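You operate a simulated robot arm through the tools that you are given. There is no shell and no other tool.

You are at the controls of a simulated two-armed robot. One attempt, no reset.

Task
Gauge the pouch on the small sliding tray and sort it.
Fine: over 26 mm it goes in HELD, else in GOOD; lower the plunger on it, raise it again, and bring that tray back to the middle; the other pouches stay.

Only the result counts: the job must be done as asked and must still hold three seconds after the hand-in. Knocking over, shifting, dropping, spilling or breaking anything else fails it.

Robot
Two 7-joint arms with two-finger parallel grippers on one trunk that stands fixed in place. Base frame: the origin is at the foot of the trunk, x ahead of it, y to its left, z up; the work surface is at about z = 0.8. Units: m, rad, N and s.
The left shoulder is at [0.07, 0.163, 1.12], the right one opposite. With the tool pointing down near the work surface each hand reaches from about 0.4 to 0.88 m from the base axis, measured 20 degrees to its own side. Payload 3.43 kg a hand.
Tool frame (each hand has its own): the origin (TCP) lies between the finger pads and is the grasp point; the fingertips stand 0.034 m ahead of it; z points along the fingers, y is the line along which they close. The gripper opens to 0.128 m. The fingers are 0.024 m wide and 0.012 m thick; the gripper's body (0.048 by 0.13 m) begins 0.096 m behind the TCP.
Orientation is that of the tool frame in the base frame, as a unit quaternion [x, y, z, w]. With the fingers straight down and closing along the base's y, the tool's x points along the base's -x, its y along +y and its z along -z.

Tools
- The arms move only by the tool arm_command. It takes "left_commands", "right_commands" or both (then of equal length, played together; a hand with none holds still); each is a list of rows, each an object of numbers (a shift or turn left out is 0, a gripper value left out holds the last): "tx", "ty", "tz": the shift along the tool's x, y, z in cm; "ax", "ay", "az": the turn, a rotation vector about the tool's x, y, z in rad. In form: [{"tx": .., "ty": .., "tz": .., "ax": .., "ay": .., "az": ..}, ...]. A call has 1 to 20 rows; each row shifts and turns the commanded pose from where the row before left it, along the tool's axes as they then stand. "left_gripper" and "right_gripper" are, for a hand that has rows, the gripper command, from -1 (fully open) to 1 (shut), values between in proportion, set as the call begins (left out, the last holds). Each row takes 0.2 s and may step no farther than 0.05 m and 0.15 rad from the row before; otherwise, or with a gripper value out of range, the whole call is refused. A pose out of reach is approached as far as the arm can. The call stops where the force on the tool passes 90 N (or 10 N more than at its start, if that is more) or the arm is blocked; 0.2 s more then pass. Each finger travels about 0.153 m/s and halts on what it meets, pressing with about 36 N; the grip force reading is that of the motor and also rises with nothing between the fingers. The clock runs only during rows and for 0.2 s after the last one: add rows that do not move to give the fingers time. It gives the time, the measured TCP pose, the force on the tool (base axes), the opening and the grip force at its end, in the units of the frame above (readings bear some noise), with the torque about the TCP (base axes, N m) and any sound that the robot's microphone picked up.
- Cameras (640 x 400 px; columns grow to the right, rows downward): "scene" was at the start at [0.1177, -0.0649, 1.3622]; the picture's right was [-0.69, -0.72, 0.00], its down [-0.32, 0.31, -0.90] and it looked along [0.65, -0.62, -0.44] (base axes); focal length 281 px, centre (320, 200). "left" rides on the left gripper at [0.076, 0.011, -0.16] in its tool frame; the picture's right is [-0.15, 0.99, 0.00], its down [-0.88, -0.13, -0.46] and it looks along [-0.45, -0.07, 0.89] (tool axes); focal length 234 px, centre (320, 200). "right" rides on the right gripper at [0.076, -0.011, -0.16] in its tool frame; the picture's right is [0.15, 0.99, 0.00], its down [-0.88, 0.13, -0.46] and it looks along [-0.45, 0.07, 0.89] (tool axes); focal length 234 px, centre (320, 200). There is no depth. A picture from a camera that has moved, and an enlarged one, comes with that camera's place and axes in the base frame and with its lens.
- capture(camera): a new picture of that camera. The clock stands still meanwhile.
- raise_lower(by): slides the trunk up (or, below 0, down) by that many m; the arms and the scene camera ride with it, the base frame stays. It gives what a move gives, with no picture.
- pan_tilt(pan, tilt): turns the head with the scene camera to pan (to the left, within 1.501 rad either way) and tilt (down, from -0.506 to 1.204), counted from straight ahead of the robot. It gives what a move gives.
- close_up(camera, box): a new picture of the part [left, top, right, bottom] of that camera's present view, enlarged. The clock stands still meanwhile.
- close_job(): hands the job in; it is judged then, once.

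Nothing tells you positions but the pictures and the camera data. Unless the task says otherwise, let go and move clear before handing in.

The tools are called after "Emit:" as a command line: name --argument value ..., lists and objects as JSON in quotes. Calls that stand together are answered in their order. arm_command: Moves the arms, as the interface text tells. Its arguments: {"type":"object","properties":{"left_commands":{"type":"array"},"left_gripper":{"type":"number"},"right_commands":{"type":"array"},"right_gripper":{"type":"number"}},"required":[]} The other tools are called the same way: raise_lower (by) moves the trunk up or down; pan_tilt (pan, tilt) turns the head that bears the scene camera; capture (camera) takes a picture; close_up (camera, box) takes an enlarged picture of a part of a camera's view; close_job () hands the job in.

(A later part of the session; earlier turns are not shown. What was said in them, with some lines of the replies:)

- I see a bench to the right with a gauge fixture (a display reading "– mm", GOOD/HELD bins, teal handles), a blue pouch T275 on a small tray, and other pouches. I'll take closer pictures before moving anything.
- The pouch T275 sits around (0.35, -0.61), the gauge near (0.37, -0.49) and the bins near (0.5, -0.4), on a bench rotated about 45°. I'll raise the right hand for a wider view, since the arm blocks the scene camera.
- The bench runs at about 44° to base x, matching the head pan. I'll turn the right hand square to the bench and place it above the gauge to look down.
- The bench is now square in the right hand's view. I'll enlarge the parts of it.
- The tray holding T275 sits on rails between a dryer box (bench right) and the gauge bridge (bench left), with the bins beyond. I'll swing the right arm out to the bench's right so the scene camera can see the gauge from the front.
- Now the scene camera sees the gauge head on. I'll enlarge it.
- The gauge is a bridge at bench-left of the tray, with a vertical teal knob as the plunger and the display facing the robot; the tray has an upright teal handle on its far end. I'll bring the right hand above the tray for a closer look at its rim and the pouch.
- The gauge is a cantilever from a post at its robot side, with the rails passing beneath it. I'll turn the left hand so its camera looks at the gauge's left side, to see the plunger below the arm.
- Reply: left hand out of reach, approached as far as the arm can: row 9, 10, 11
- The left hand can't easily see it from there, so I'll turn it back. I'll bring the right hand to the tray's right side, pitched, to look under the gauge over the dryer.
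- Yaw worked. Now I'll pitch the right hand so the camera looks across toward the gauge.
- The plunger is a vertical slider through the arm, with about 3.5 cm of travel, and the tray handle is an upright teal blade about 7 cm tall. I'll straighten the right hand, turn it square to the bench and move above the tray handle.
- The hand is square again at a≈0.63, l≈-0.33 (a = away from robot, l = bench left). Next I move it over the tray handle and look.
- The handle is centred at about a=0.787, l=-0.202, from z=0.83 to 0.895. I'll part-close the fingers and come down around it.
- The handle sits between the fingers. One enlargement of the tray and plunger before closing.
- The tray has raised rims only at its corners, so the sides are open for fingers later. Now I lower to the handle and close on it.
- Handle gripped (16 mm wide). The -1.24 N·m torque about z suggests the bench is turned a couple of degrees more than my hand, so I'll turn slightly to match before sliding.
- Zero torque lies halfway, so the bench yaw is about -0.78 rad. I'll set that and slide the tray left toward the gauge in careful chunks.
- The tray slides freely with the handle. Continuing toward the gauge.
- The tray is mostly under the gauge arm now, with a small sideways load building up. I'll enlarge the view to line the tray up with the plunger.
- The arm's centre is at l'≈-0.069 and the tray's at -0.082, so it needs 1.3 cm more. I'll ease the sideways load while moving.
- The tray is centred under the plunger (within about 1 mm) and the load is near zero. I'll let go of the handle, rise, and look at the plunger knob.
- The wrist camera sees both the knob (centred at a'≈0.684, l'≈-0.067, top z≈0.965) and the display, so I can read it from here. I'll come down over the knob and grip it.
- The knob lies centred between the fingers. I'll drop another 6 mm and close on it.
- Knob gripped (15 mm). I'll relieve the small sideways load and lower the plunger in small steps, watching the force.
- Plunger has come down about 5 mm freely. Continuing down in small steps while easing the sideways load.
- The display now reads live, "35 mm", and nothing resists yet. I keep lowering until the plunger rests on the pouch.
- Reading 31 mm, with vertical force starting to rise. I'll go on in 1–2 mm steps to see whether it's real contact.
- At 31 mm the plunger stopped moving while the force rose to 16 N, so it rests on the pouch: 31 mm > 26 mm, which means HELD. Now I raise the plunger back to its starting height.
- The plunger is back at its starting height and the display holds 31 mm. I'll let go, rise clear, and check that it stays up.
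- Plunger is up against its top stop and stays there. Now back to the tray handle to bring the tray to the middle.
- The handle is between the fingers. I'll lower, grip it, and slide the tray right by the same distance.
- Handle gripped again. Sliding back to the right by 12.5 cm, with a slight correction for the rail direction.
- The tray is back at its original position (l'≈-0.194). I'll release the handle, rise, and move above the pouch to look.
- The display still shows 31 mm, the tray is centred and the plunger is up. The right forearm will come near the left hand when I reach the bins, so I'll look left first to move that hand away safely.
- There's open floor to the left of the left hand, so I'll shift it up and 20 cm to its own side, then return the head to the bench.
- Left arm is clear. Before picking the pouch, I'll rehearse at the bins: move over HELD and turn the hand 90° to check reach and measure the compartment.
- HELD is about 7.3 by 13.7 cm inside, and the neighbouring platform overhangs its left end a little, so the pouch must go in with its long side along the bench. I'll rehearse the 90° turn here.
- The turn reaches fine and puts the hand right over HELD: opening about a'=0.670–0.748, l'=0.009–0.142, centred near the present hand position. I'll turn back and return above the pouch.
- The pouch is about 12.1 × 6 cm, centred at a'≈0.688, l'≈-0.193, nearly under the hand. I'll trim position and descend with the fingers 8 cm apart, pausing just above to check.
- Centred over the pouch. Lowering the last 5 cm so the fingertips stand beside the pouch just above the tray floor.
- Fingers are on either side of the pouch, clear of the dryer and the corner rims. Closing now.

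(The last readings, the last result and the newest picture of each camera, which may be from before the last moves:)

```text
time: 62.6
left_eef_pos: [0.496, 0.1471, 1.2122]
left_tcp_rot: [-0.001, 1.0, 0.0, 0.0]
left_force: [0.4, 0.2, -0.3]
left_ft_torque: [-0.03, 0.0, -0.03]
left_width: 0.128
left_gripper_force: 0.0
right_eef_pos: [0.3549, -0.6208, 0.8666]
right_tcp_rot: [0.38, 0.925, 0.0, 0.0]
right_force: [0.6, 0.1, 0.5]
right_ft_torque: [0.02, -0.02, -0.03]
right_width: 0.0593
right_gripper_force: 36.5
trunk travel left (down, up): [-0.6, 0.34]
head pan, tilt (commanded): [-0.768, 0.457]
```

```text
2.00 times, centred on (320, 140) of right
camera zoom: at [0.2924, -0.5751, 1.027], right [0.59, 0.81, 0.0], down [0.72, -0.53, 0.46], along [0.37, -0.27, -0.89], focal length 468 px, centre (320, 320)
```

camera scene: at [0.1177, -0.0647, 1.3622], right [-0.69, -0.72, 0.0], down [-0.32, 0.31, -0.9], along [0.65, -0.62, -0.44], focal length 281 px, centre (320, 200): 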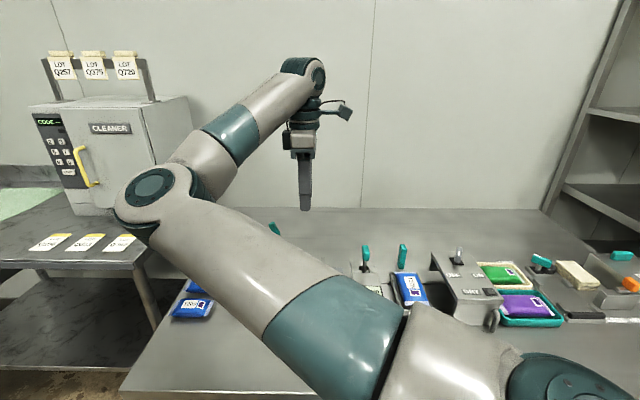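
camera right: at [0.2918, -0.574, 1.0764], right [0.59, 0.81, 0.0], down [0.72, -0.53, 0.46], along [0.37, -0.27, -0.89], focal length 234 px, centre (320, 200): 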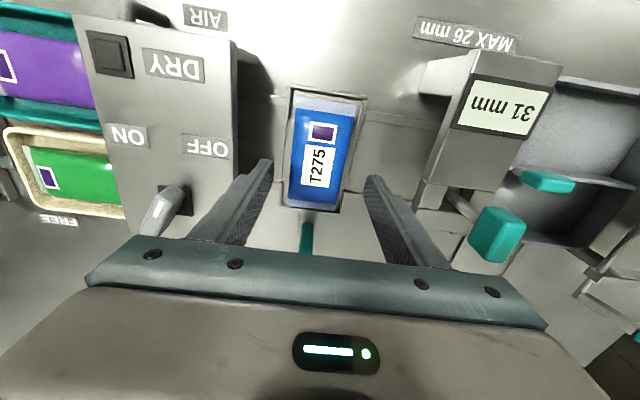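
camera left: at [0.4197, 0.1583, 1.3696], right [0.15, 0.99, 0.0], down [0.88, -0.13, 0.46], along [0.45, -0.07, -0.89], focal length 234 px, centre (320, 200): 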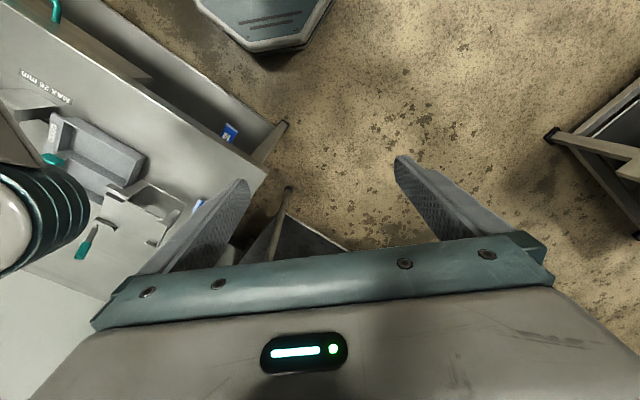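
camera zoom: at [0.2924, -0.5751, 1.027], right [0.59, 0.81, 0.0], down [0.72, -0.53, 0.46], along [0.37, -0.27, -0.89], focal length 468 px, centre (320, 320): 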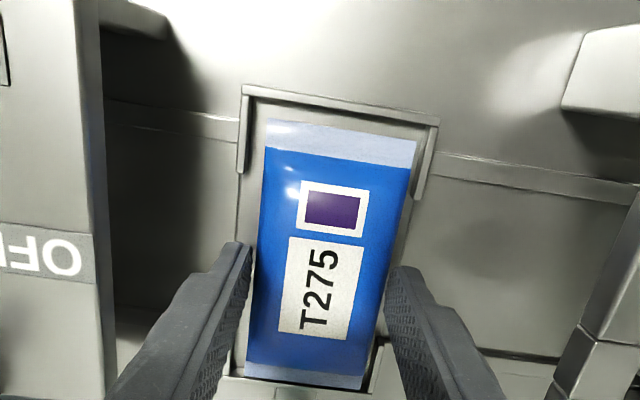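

Gripped at 59 mm. I'll lift 2 cm gently and check that the pouch comes and the tray stays.

Emit:
arm_command --right_commands '[{"tz": -0.7}, {"tz": -1}, {"tz": -1}, {}]'

Emit:
capture --camera "right"

```text
time: 63.6
left_eef_pos: [0.4961, 0.1467, 1.2107]
left_tcp_rot: [-0.002, 1.0, 0.0, 0.0]
left_force: [0.4, -0.3, -0.4]
left_ft_torque: [-0.04, -0.03, 0.01]
left_width: 0.1281
left_gripper_force: 0.1
right_eef_pos: [0.3552, -0.6213, 0.8928]
right_tcp_rot: [0.381, 0.925, 0.0, 0.0]
right_force: [-0.1, 0.1, -1.3]
right_ft_torque: [0.02, 0.0, 0.0]
right_width: 0.0592
right_gripper_force: 35.9
trunk travel left (down, up): [-0.6, 0.34]
head pan, tilt (commanded): [-0.768, 0.457]
```

```text
taken
camera right: at [0.293, -0.5753, 1.0537], right [0.59, 0.81, 0.0], down [0.72, -0.53, 0.46], along [0.37, -0.27, -0.89], focal length 234 px, centre (320, 200)
```

right: 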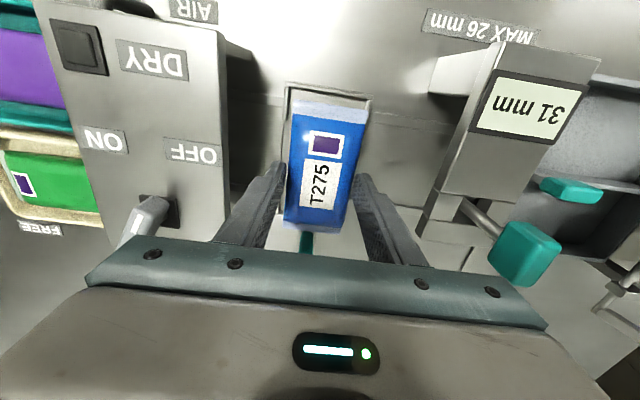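

The pouch comes up with the hand and the tray stayed. Lifting to carrying height.

Emit:
arm_command --right_commands '[{"tz": -3}, {"tz": -3}, {"tz": -3}, {"tz": -3}, {"tz": -3}, {"tz": -3}, {}]'

Emit:
capture --camera "right"

Emit:
close_up --camera "right" --box '[220, 80, 420, 260]'

```text
time: 65.2
left_eef_pos: [0.4973, 0.1458, 1.2098]
left_tcp_rot: [-0.001, 1.0, 0.001, 0.0]
left_force: [-0.1, -0.2, -0.6]
left_ft_torque: [0.0, -0.01, 0.0]
left_width: 0.128
left_gripper_force: 0.1
right_eef_pos: [0.355, -0.6197, 1.073]
right_tcp_rot: [0.381, 0.925, 0.0, 0.0]
right_force: [0.0, 0.6, -1.9]
right_ft_torque: [0.0, 0.06, 0.02]
right_width: 0.0591
right_gripper_force: 35.9
trunk travel left (down, up): [-0.6, 0.34]
head pan, tilt (commanded): [-0.768, 0.457]
```

```text
taken
camera right: at [0.2924, -0.5738, 1.2329], right [0.59, 0.81, 0.0], down [0.72, -0.53, 0.46], along [0.37, -0.27, -0.89], focal length 234 px, centre (320, 200)
```

right: 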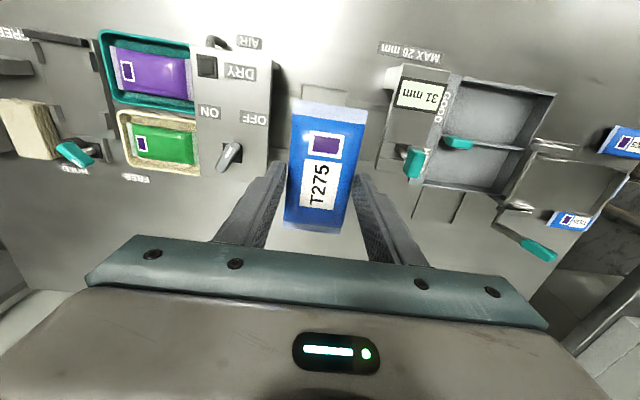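

```text
2.22 times, centred on (320, 170) of right
camera zoom: at [0.2924, -0.5738, 1.2329], right [0.59, 0.81, 0.0], down [0.72, -0.53, 0.46], along [0.37, -0.27, -0.89], focal length 520 px, centre (320, 267)
```

zoom: 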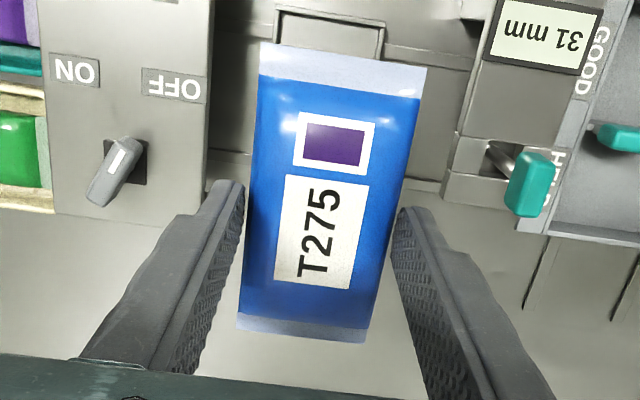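

The pouch is held level, centred on the fingers within a few mm. Carrying it left over the bins at this height, then turning it 90°.

Emit:
arm_command --right_commands '[{"ty": 3.8, "tx": -0.32}, {"ty": 3.8, "tx": -0.32}, {"ty": 3.8, "tx": -0.32}, {"ty": 3.8, "tx": -0.32}, {"ty": 3.8, "tx": -0.32}, {"ty": 3.8, "tx": -0.33}, {"ty": 3.8, "tx": -0.33}, {}]'

Emit:
arm_command --right_commands '[{"az": -0.1428}, {"az": -0.1428}, {"az": -0.1428}, {"az": -0.1428}, {"az": -0.1428}, {"az": -0.1428}, {"az": -0.1428}, {"az": -0.1428}, {"az": -0.1428}, {"az": -0.1428}, {"az": -0.1428}, {}]'

Emit:
capture --camera "right"

Emit:
close_up --camera "right" --box '[220, 60, 420, 260]'

Emit:
capture --camera "left"

```text
time: 67.0
left_eef_pos: [0.495, 0.146, 1.2113]
left_tcp_rot: [-0.001, 1.0, 0.0, -0.001]
left_force: [-0.5, 0.2, 0.6]
left_ft_torque: [0.01, -0.02, 0.0]
left_width: 0.1281
left_gripper_force: 0.1
right_eef_pos: [0.5587, -0.4478, 1.0732]
right_tcp_rot: [0.381, 0.925, 0.0, 0.0]
right_force: [-0.3, 0.4, -1.1]
right_ft_torque: [0.02, -0.03, 0.0]
right_width: 0.0593
right_gripper_force: 36.2
trunk travel left (down, up): [-0.6, 0.34]
head pan, tilt (commanded): [-0.768, 0.457]
```

```text
time: 69.6
left_eef_pos: [0.4958, 0.1464, 1.2108]
left_tcp_rot: [-0.001, 1.0, 0.0, 0.0]
left_force: [1.0, 0.4, -0.1]
left_ft_torque: [0.02, 0.0, 0.0]
left_width: 0.1281
left_gripper_force: 0.0
right_eef_pos: [0.5597, -0.4481, 1.0742]
right_tcp_rot: [-0.385, 0.923, 0.0, 0.0]
right_force: [0.6, 0.9, -1.8]
right_ft_torque: [-0.01, 0.02, 0.01]
right_width: 0.0591
right_gripper_force: 36.1
trunk travel left (down, up): [-0.6, 0.34]
head pan, tilt (commanded): [-0.768, 0.457]
```

```text
taken
camera right: at [0.5123, -0.5088, 1.2341], right [-0.81, 0.59, 0.0], down [0.53, 0.72, 0.46], along [0.27, 0.37, -0.89], focal length 234 px, centre (320, 200)
```

right: 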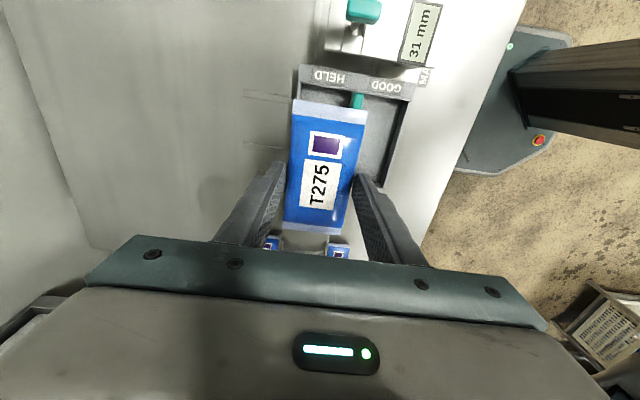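

```text
2.00 times, centred on (320, 160) of right
camera zoom: at [0.5123, -0.5088, 1.2341], right [-0.81, 0.59, 0.0], down [0.53, 0.72, 0.46], along [0.27, 0.37, -0.89], focal length 468 px, centre (320, 280)
```

zoom: 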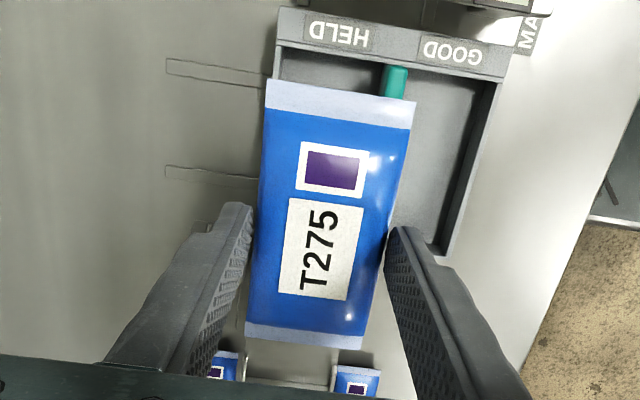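

```text
taken
camera left: at [0.4198, 0.1582, 1.3696], right [0.15, 0.99, 0.0], down [0.88, -0.13, 0.46], along [0.45, -0.07, -0.89], focal length 234 px, centre (320, 200)
```

left: 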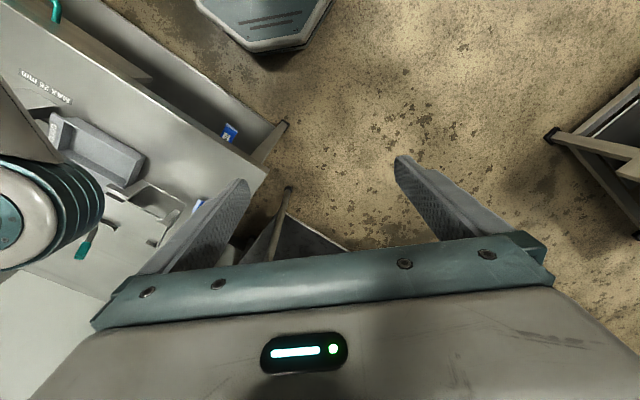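

The pouch is over HELD with its long side along the bench. I'll trim by 2–3 mm and lower to just above the surrounding parts, then check the clearances.

Emit:
arm_command --right_commands '[{"ty": 0.2, "tx": -0.25, "tz": 2}, {"tz": 3}, {"tz": 3}, {"tz": 3}, {"tz": 2}, {}]'

Emit:
capture --camera "right"

Emit:
close_up --camera "right" --box '[220, 20, 440, 260]'

Emit:
close_up --camera "left" --box '[0, 90, 200, 260]'

Emit:
capture --camera "scene"

```text
time: 71.0
left_eef_pos: [0.4954, 0.1477, 1.2104]
left_tcp_rot: [0.0, 1.0, 0.0, 0.001]
left_force: [0.1, -1.1, 0.5]
left_ft_torque: [0.0, 0.02, -0.01]
left_width: 0.128
left_gripper_force: 0.1
right_eef_pos: [0.5604, -0.4446, 0.9435]
right_tcp_rot: [-0.384, 0.923, 0.0, 0.0]
right_force: [-0.4, 0.5, -0.3]
right_ft_torque: [0.0, -0.02, 0.01]
right_width: 0.0592
right_gripper_force: 36.1
trunk travel left (down, up): [-0.6, 0.34]
head pan, tilt (commanded): [-0.768, 0.457]
```

```text
taken
camera right: at [0.5136, -0.5048, 1.1027], right [-0.81, 0.59, 0.0], down [0.53, 0.72, 0.46], along [0.27, 0.37, -0.89], focal length 234 px, centre (320, 200)
```

right: 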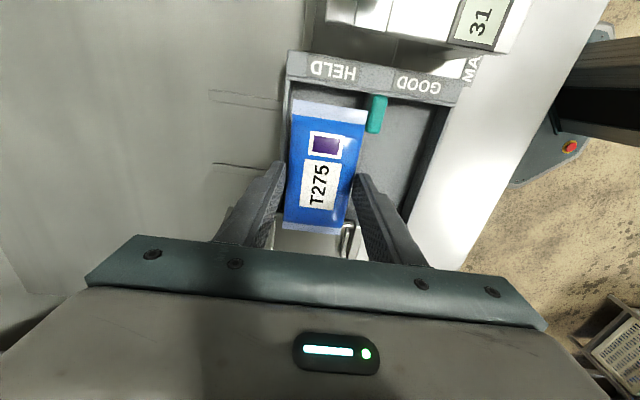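

```text
1.67 times, centred on (330, 140) of right
camera zoom: at [0.5136, -0.5048, 1.1027], right [-0.81, 0.59, 0.0], down [0.53, 0.72, 0.46], along [0.27, 0.37, -0.89], focal length 390 px, centre (303, 300)
```

zoom: 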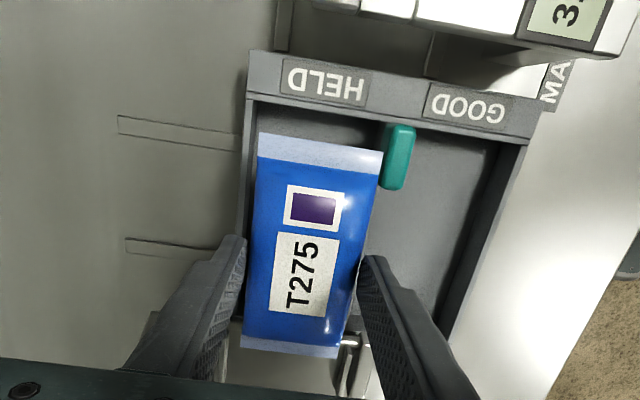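

```text
2.35 times, centred on (100, 175) of left
camera zoom: at [0.4197, 0.1584, 1.3696], right [0.15, 0.99, 0.0], down [0.88, -0.13, 0.46], along [0.45, -0.07, -0.89], focal length 551 px, centre (838, 259)
```

zoom: 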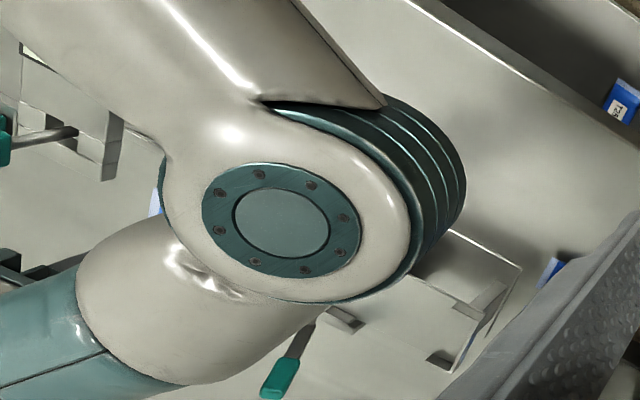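

```text
taken
camera scene: at [0.1177, -0.0646, 1.3622], right [-0.69, -0.72, 0.0], down [-0.32, 0.31, -0.9], along [0.65, -0.62, -0.44], focal length 281 px, centre (320, 200)
```

scene: 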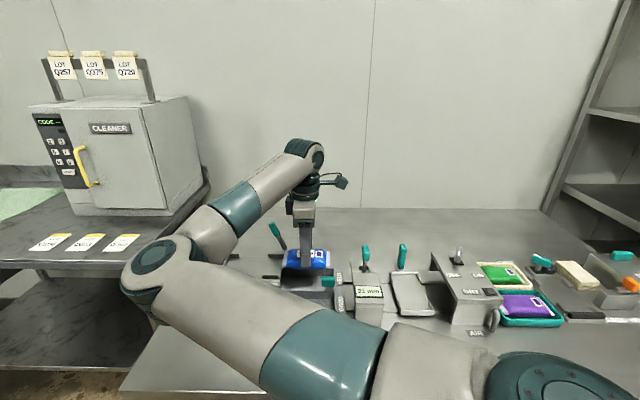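

Clearances look workable: I'll shift 2 mm right and 2.5 mm away to even the gaps to the bin handle, the far wall and the platform, then lower further.

Emit:
arm_command --right_commands '[{"tx": 0.2, "ty": -0.25}, {"tz": 1}, {"tz": 1}, {"tz": 1}, {}]'

Emit:
close_up --camera "right" --box '[220, 20, 440, 260]'

Emit:
close_up --camera "scene" --box '[220, 210, 420, 330]'

```text
time: 72.2
left_eef_pos: [0.4948, 0.1455, 1.2091]
left_tcp_rot: [-0.001, 1.0, 0.0, -0.001]
left_force: [0.8, -0.2, -0.9]
left_ft_torque: [-0.02, 0.04, -0.04]
left_width: 0.1281
left_gripper_force: 0.1
right_eef_pos: [0.5588, -0.4475, 0.9149]
right_tcp_rot: [-0.384, 0.923, -0.001, 0.0]
right_force: [0.1, 0.9, -0.8]
right_ft_torque: [-0.01, 0.02, -0.03]
right_width: 0.0594
right_gripper_force: 36.0
trunk travel left (down, up): [-0.6, 0.34]
head pan, tilt (commanded): [-0.768, 0.457]
```

```text
1.67 times, centred on (330, 140) of right
camera zoom: at [0.5136, -0.5086, 1.0743], right [-0.81, 0.59, 0.0], down [0.53, 0.72, 0.46], along [0.27, 0.37, -0.89], focal length 390 px, centre (303, 300)
```

zoom: 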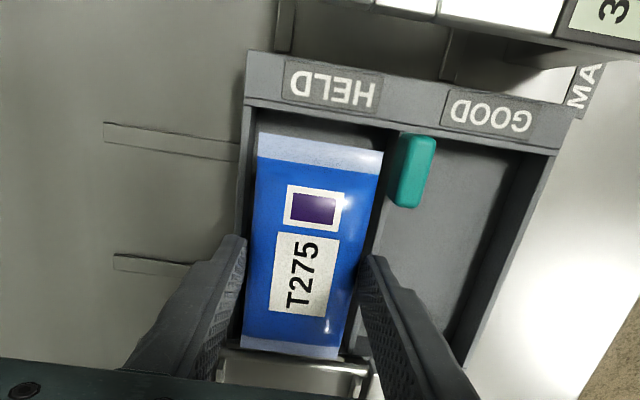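

```text
3.20 times, centred on (320, 270) of scene
camera zoom: at [0.1178, -0.0647, 1.3622], right [-0.69, -0.72, 0.0], down [-0.32, 0.31, -0.9], along [0.65, -0.62, -0.44], focal length 899 px, centre (320, -24)
```

zoom: 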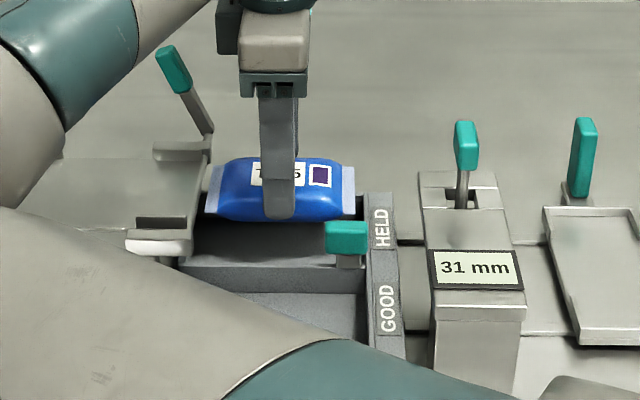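

Good side view from the scene camera: the pouch's left end is close to the platform's edge. I'll enlarge both ends before going lower.

Emit:
close_up --camera "right" --box '[280, 190, 370, 250]'

Emit:
close_up --camera "scene" --box '[260, 245, 350, 305]'

```text
6.67 times, centred on (325, 220) of right
camera zoom: at [0.5136, -0.5086, 1.0743], right [-0.81, 0.59, 0.0], down [0.53, 0.72, 0.46], along [0.27, 0.37, -0.89], focal length 1561 px, centre (287, 67)
```

zoom: 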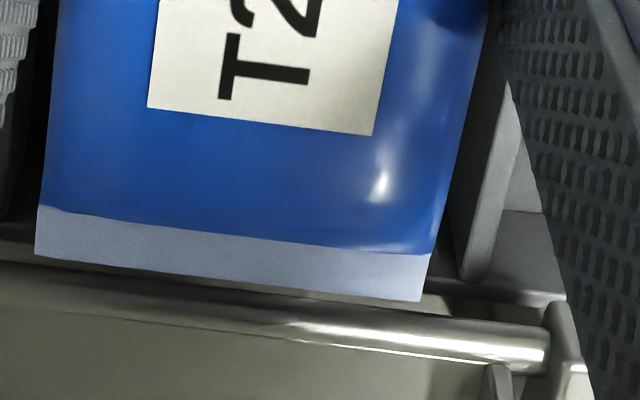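

```text
6.67 times, centred on (305, 275) of scene
camera zoom: at [0.1178, -0.0647, 1.3622], right [-0.69, -0.72, 0.0], down [-0.32, 0.31, -0.9], along [0.65, -0.62, -0.44], focal length 1872 px, centre (420, -300)
```

zoom: 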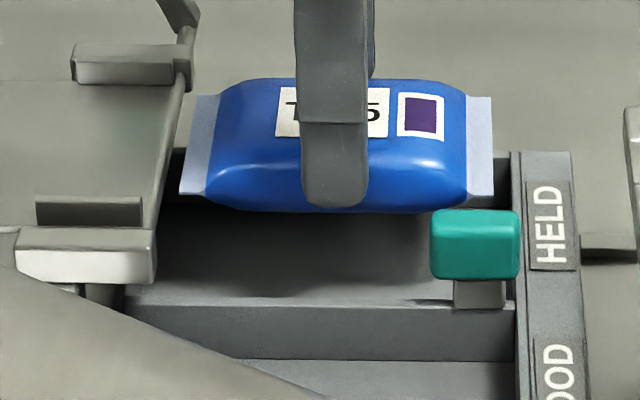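

The pouch's left end is only 3–5 mm from the platform's tube while the right gap is about 9 mm. I'll shift 3 mm right, then lower in small steps.

Emit:
arm_command --right_commands '[{"tx": 0.3}, {"tz": 0.7}, {"tz": 0.6}, {}]'

Emit:
close_up --camera "scene" --box '[260, 245, 350, 305]'

Emit:
close_up --camera "right" --box '[240, 60, 400, 250]'

```text
time: 73.2
left_eef_pos: [0.495, 0.1476, 1.2107]
left_tcp_rot: [-0.001, 1.0, 0.0, -0.001]
left_force: [-1.2, 0.4, 0.2]
left_ft_torque: [0.0, 0.01, 0.02]
left_width: 0.1279
left_gripper_force: 0.0
right_eef_pos: [0.5565, -0.4506, 0.9015]
right_tcp_rot: [-0.384, 0.923, -0.001, 0.0]
right_force: [0.3, 0.9, -1.4]
right_ft_torque: [0.0, 0.0, 0.0]
right_width: 0.0592
right_gripper_force: 36.0
trunk travel left (down, up): [-0.6, 0.34]
head pan, tilt (commanded): [-0.768, 0.457]
```

```text
6.67 times, centred on (305, 275) of scene
camera zoom: at [0.1178, -0.0648, 1.3622], right [-0.69, -0.72, 0.0], down [-0.32, 0.31, -0.9], along [0.65, -0.62, -0.44], focal length 1872 px, centre (420, -300)
```

zoom: 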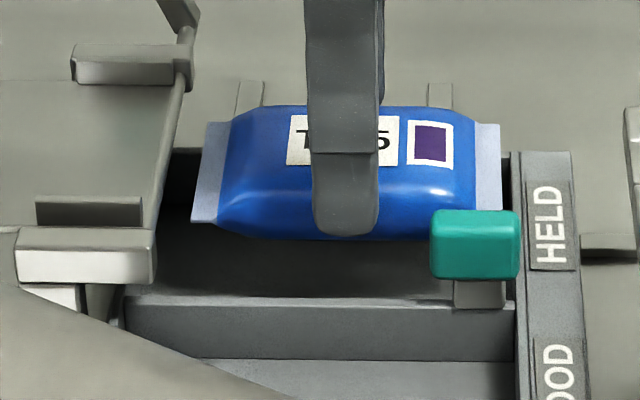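

```text
2.11 times, centred on (320, 155) of right
camera zoom: at [0.5108, -0.5112, 1.0606], right [-0.8, 0.59, 0.0], down [0.53, 0.72, 0.46], along [0.27, 0.37, -0.89], focal length 493 px, centre (320, 295)
```

zoom: 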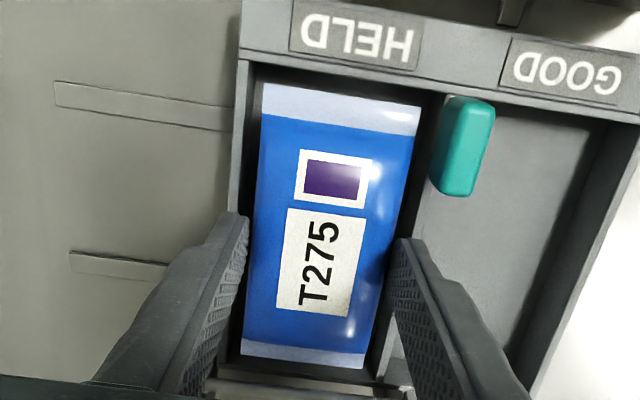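

Gaps are now even on both ends. Lowering the last 1.4 cm so the pouch bottom is inside HELD while the fingertips remain just above the rims.

Emit:
arm_command --right_commands '[{"tz": 0.5}, {"tz": 0.5}, {"tz": 0.4}, {}]'

Emit:
close_up --camera "scene" --box '[260, 245, 350, 305]'

Emit:
close_up --camera "right" --box '[240, 60, 400, 250]'

```text
time: 74.2
left_eef_pos: [0.4958, 0.147, 1.2101]
left_tcp_rot: [0.0, 1.0, 0.0, 0.0]
left_force: [0.5, 1.0, 0.3]
left_ft_torque: [0.01, 0.0, 0.02]
left_width: 0.1278
left_gripper_force: 0.0
right_eef_pos: [0.5575, -0.451, 0.888]
right_tcp_rot: [-0.384, 0.923, 0.0, 0.0]
right_force: [-1.5, -0.3, -0.9]
right_ft_torque: [0.01, -0.01, 0.0]
right_width: 0.0591
right_gripper_force: 35.9
trunk travel left (down, up): [-0.6, 0.34]
head pan, tilt (commanded): [-0.768, 0.457]
```

```text
6.67 times, centred on (305, 275) of scene
camera zoom: at [0.1178, -0.0648, 1.3622], right [-0.69, -0.72, 0.0], down [-0.32, 0.31, -0.9], along [0.65, -0.62, -0.44], focal length 1872 px, centre (420, -300)
```

zoom: 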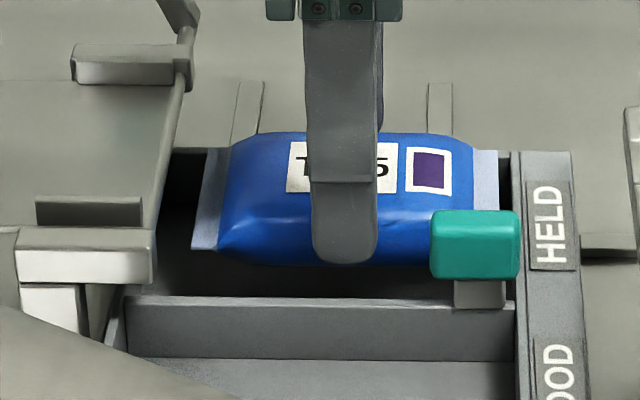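

```text
2.11 times, centred on (320, 155) of right
camera zoom: at [0.5114, -0.5109, 1.0469], right [-0.81, 0.59, 0.0], down [0.53, 0.72, 0.46], along [0.27, 0.37, -0.89], focal length 493 px, centre (320, 295)
```

zoom: 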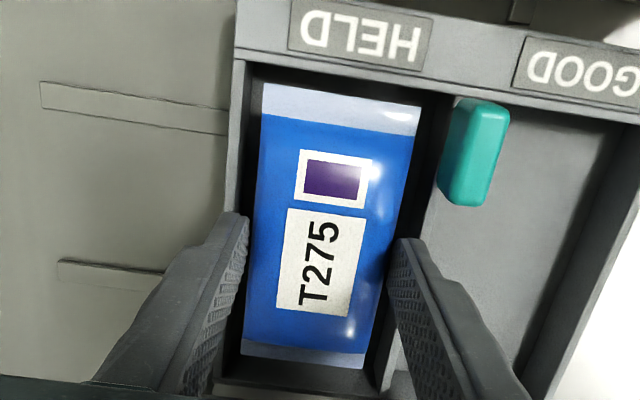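

Well aligned over HELD with the bottom of the pouch inside the rims. I'll go 3 mm lower and open the fingers slightly to let it settle in.

Emit:
arm_command --right_commands '[{"tz": 0.3}, {}]'

Emit:
arm_command --right_commands '[{}, {}, {}]' --right_gripper -0.1

Emit:
close_up --camera "scene" --box '[260, 245, 350, 305]'

Emit:
close_up --camera "right" --box '[240, 60, 400, 250]'

```text
time: 74.8
left_eef_pos: [0.4957, 0.1469, 1.2114]
left_tcp_rot: [-0.001, 1.0, 0.0, 0.001]
left_force: [0.2, -0.1, -0.4]
left_ft_torque: [0.0, 0.0, -0.01]
left_width: 0.1276
left_gripper_force: 0.0
right_eef_pos: [0.5566, -0.4503, 0.8831]
right_tcp_rot: [-0.384, 0.923, 0.0, 0.0]
right_force: [0.2, 0.0, -1.9]
right_ft_torque: [0.0, 0.01, 0.0]
right_width: 0.0592
right_gripper_force: 36.7
trunk travel left (down, up): [-0.6, 0.34]
head pan, tilt (commanded): [-0.768, 0.457]
```

```text
time: 75.6
left_eef_pos: [0.4956, 0.1469, 1.2097]
left_tcp_rot: [-0.001, 1.0, 0.0, 0.001]
left_force: [-0.4, -0.8, 0.4]
left_ft_torque: [0.03, -0.02, -0.02]
left_width: 0.1279
left_gripper_force: 0.1
right_eef_pos: [0.5562, -0.4503, 0.8841]
right_tcp_rot: [-0.385, 0.923, 0.001, 0.0]
right_force: [-0.2, -0.3, -0.8]
right_ft_torque: [0.03, 0.01, 0.02]
right_width: 0.0702
right_gripper_force: 0.1
trunk travel left (down, up): [-0.6, 0.34]
head pan, tilt (commanded): [-0.768, 0.457]
```

```text
6.67 times, centred on (305, 275) of scene
camera zoom: at [0.1177, -0.0647, 1.3622], right [-0.69, -0.72, 0.0], down [-0.32, 0.31, -0.9], along [0.65, -0.62, -0.44], focal length 1872 px, centre (420, -300)
```

zoom: 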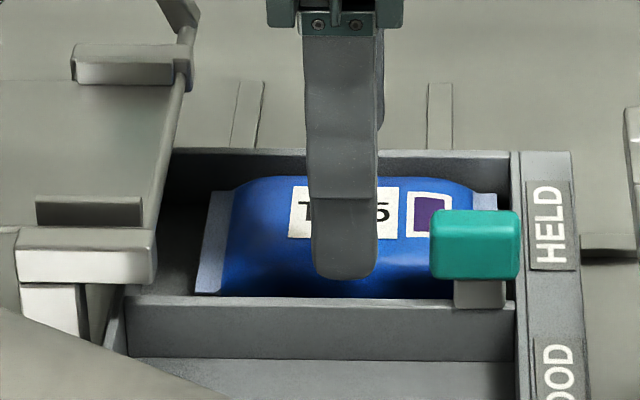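

```text
2.11 times, centred on (320, 155) of right
camera zoom: at [0.5111, -0.511, 1.0442], right [-0.81, 0.59, 0.0], down [0.53, 0.72, 0.46], along [0.27, 0.37, -0.89], focal length 493 px, centre (320, 295)
```

zoom: 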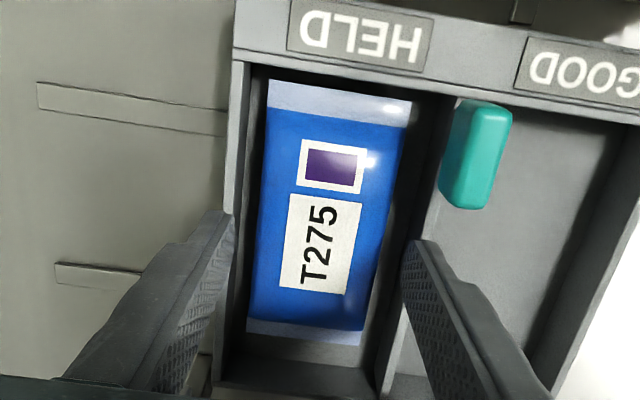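

The pouch lies flat inside HELD. I'll lift the hand straight up and clear, then inspect everything.

Emit:
arm_command --right_commands '[{"tz": -1.5}, {"tz": -3}, {"tz": -4}, {"tz": -4}, {"tz": -4}, {"tz": -4}, {}]'

Emit:
capture --camera "right"

Emit:
close_up --camera "right" --box '[230, 20, 470, 240]'

```text
time: 77.2
left_eef_pos: [0.4957, 0.1469, 1.2111]
left_tcp_rot: [0.0, 1.0, 0.0, 0.0]
left_force: [0.1, 0.0, 0.5]
left_ft_torque: [-0.02, -0.02, 0.0]
left_width: 0.128
left_gripper_force: 0.1
right_eef_pos: [0.5562, -0.4505, 1.089]
right_tcp_rot: [-0.384, 0.923, 0.0, -0.001]
right_force: [0.7, -0.2, -0.2]
right_ft_torque: [0.05, 0.05, 0.02]
right_width: 0.0706
right_gripper_force: 0.0
trunk travel left (down, up): [-0.6, 0.34]
head pan, tilt (commanded): [-0.768, 0.457]
```

```text
taken
camera right: at [0.5093, -0.5115, 1.2486], right [-0.81, 0.59, 0.0], down [0.53, 0.72, 0.45], along [0.27, 0.37, -0.89], focal length 234 px, centre (320, 200)
```

right: 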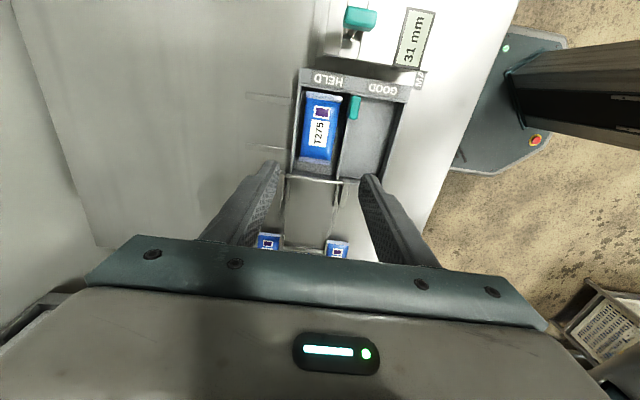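

```text
1.82 times, centred on (350, 130) of right
camera zoom: at [0.5093, -0.5115, 1.2486], right [-0.81, 0.59, 0.0], down [0.53, 0.72, 0.45], along [0.27, 0.37, -0.89], focal length 426 px, centre (266, 327)
```

zoom: 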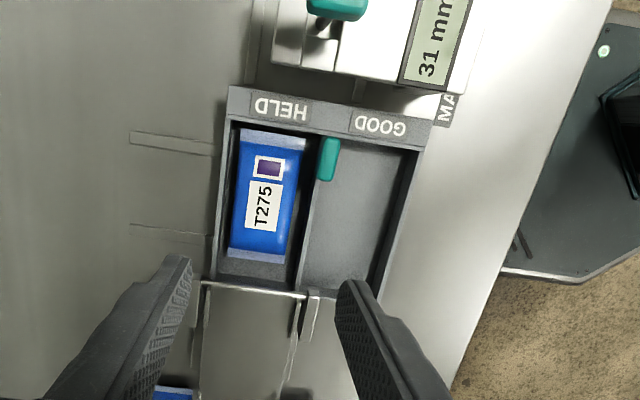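

T275 rests flat in HELD. I'll turn the hand back and swing the arm out to the bench's right for a final look.

Emit:
arm_command --right_commands '[{"tz": -4, "az": 0.1428}, {"tz": -4, "az": 0.1428}, {"tz": -4, "az": 0.1428}, {"tz": -4, "az": 0.1428}, {"az": 0.1428}, {"az": 0.1428}, {"az": 0.1428}, {"az": 0.1428}, {"az": 0.1428}, {"az": 0.1428}, {"az": 0.1428}, {}]'

Emit:
arm_command --right_commands '[{"ty": -4.5}, {"ty": -4.5}, {"ty": -4.5}, {"ty": -4.5}, {"ty": -4.5}, {"ty": -4.5}, {"ty": -4.5}, {"ty": -4.5}, {"ty": -4.5}, {"ty": -4.5}, {"ty": -4.5}, {"ty": -4.5}, {}]'

Emit:
capture --camera "scene"

Emit:
close_up --camera "scene" --box '[310, 230, 470, 350]'

Emit:
close_up --camera "scene" --box '[160, 210, 360, 350]'

```text
time: 79.8
left_eef_pos: [0.496, 0.1482, 1.211]
left_tcp_rot: [-0.001, 1.0, 0.0, 0.001]
left_force: [0.3, -0.8, 0.2]
left_ft_torque: [0.01, -0.04, -0.01]
left_width: 0.1277
left_gripper_force: 0.1
right_eef_pos: [0.5564, -0.4503, 1.2486]
right_tcp_rot: [0.382, 0.924, 0.0, 0.0]
right_force: [-0.1, -0.2, 0.2]
right_ft_torque: [-0.03, 0.01, -0.01]
right_width: 0.0703
right_gripper_force: 0.1
trunk travel left (down, up): [-0.6, 0.34]
head pan, tilt (commanded): [-0.768, 0.457]
```

```text
time: 82.6
left_eef_pos: [0.4976, 0.1482, 1.2101]
left_tcp_rot: [-0.001, 1.0, 0.0, 0.0]
left_force: [0.7, 0.2, -0.2]
left_ft_torque: [-0.02, 0.02, 0.01]
left_width: 0.1278
left_gripper_force: 0.1
right_eef_pos: [0.1784, -0.8322, 1.2484]
right_tcp_rot: [0.38, 0.925, 0.0, 0.0]
right_force: [0.5, 0.8, 0.7]
right_ft_torque: [-0.01, 0.04, 0.0]
right_width: 0.0705
right_gripper_force: 0.1
trunk travel left (down, up): [-0.6, 0.34]
head pan, tilt (commanded): [-0.768, 0.457]
```

```text
taken
camera scene: at [0.119, -0.0637, 1.3621], right [-0.69, -0.72, 0.0], down [-0.32, 0.31, -0.9], along [0.65, -0.62, -0.44], focal length 281 px, centre (320, 200)
```

scene: 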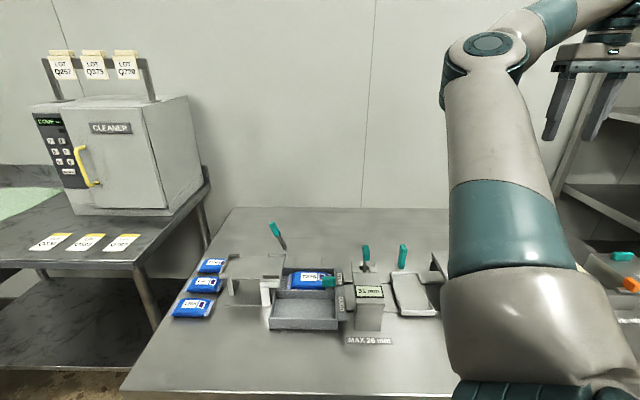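

```text
3.33 times, centred on (390, 290) of scene
camera zoom: at [0.119, -0.0637, 1.3621], right [-0.69, -0.72, 0.0], down [-0.32, 0.31, -0.9], along [0.65, -0.62, -0.44], focal length 936 px, centre (87, -100)
```

zoom: 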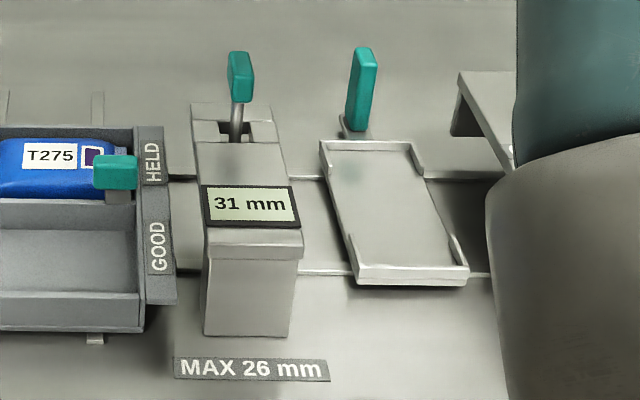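

```text
2.86 times, centred on (260, 280) of scene
camera zoom: at [0.119, -0.0637, 1.3621], right [-0.69, -0.72, 0.0], down [-0.32, 0.31, -0.9], along [0.65, -0.62, -0.44], focal length 802 px, centre (491, -29)
```

zoom: 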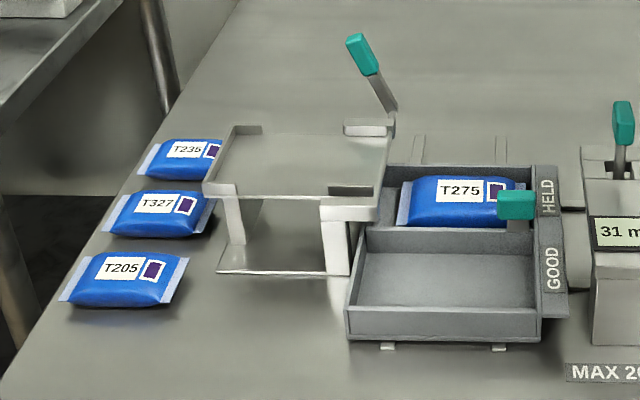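

Everything matches the original layout: the tray in the middle, the plunger up, the bin box, platform and other pouches unmoved. There's a faint spot on the tray floor, so I'll look closer before handing in.

Emit:
close_up --camera "scene" --box '[380, 255, 450, 325]'

Emit:
close_up --camera "scene" --box '[270, 255, 350, 315]'

Emit:
close_up --camera "right" --box '[100, 0, 640, 260]'

```text
5.71 times, centred on (415, 290) of scene
camera zoom: at [0.119, -0.0637, 1.3621], right [-0.69, -0.72, 0.0], down [-0.32, 0.31, -0.9], along [0.65, -0.62, -0.44], focal length 1605 px, centre (-223, -314)
```

zoom: 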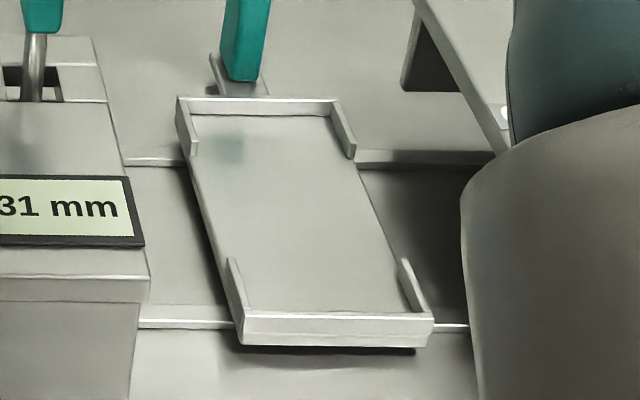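

```text
6.67 times, centred on (310, 285) of scene
camera zoom: at [0.119, -0.0637, 1.3621], right [-0.69, -0.72, 0.0], down [-0.32, 0.31, -0.9], along [0.65, -0.62, -0.44], focal length 1872 px, centre (387, -367)
```

zoom: 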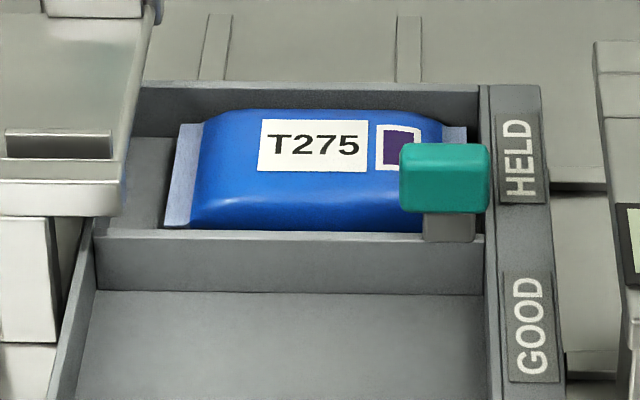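

```text
1.19 times, centred on (370, 130) of right
camera zoom: at [0.1156, -0.7857, 1.4082], right [0.59, 0.81, 0.0], down [0.72, -0.53, 0.46], along [0.37, -0.27, -0.89], focal length 278 px, centre (261, 283)
```

zoom: 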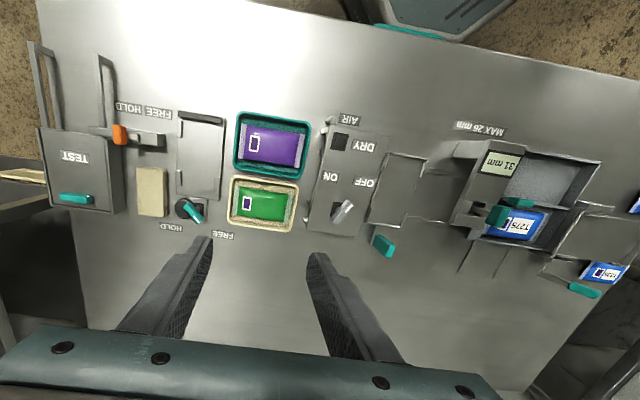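

The spot on the tray is only the teal handle's reflection. T275 gauged at 31 mm, over the 26 mm limit, so it lies flat in HELD; the plunger is up, the tray is back in the middle, nothing else has moved and both hands are clear. Handing in.

Emit:
close_job

```text
The job is handed in.
```

I gauged pouch T275 at 31 mm, over the 26 mm limit, so I put it in HELD, where it lies flat. The job is handed in, but I have not seen the verdict.

- **Plunger:** I lowered it until it rested on the pouch, then raised it to its top stop. The display still shows 31 mm.
- **Tray:** it is back at its starting position in the middle, to within a millimetre or so by the hand's position readings.
- **Everything else:** the other pouches, the bin box and the platform beside it look unmoved in the final pictures. Both hands are clear.

I let T275 drop about 3 cm into the bin, because the fingers would not fit inside HELD alongside it.
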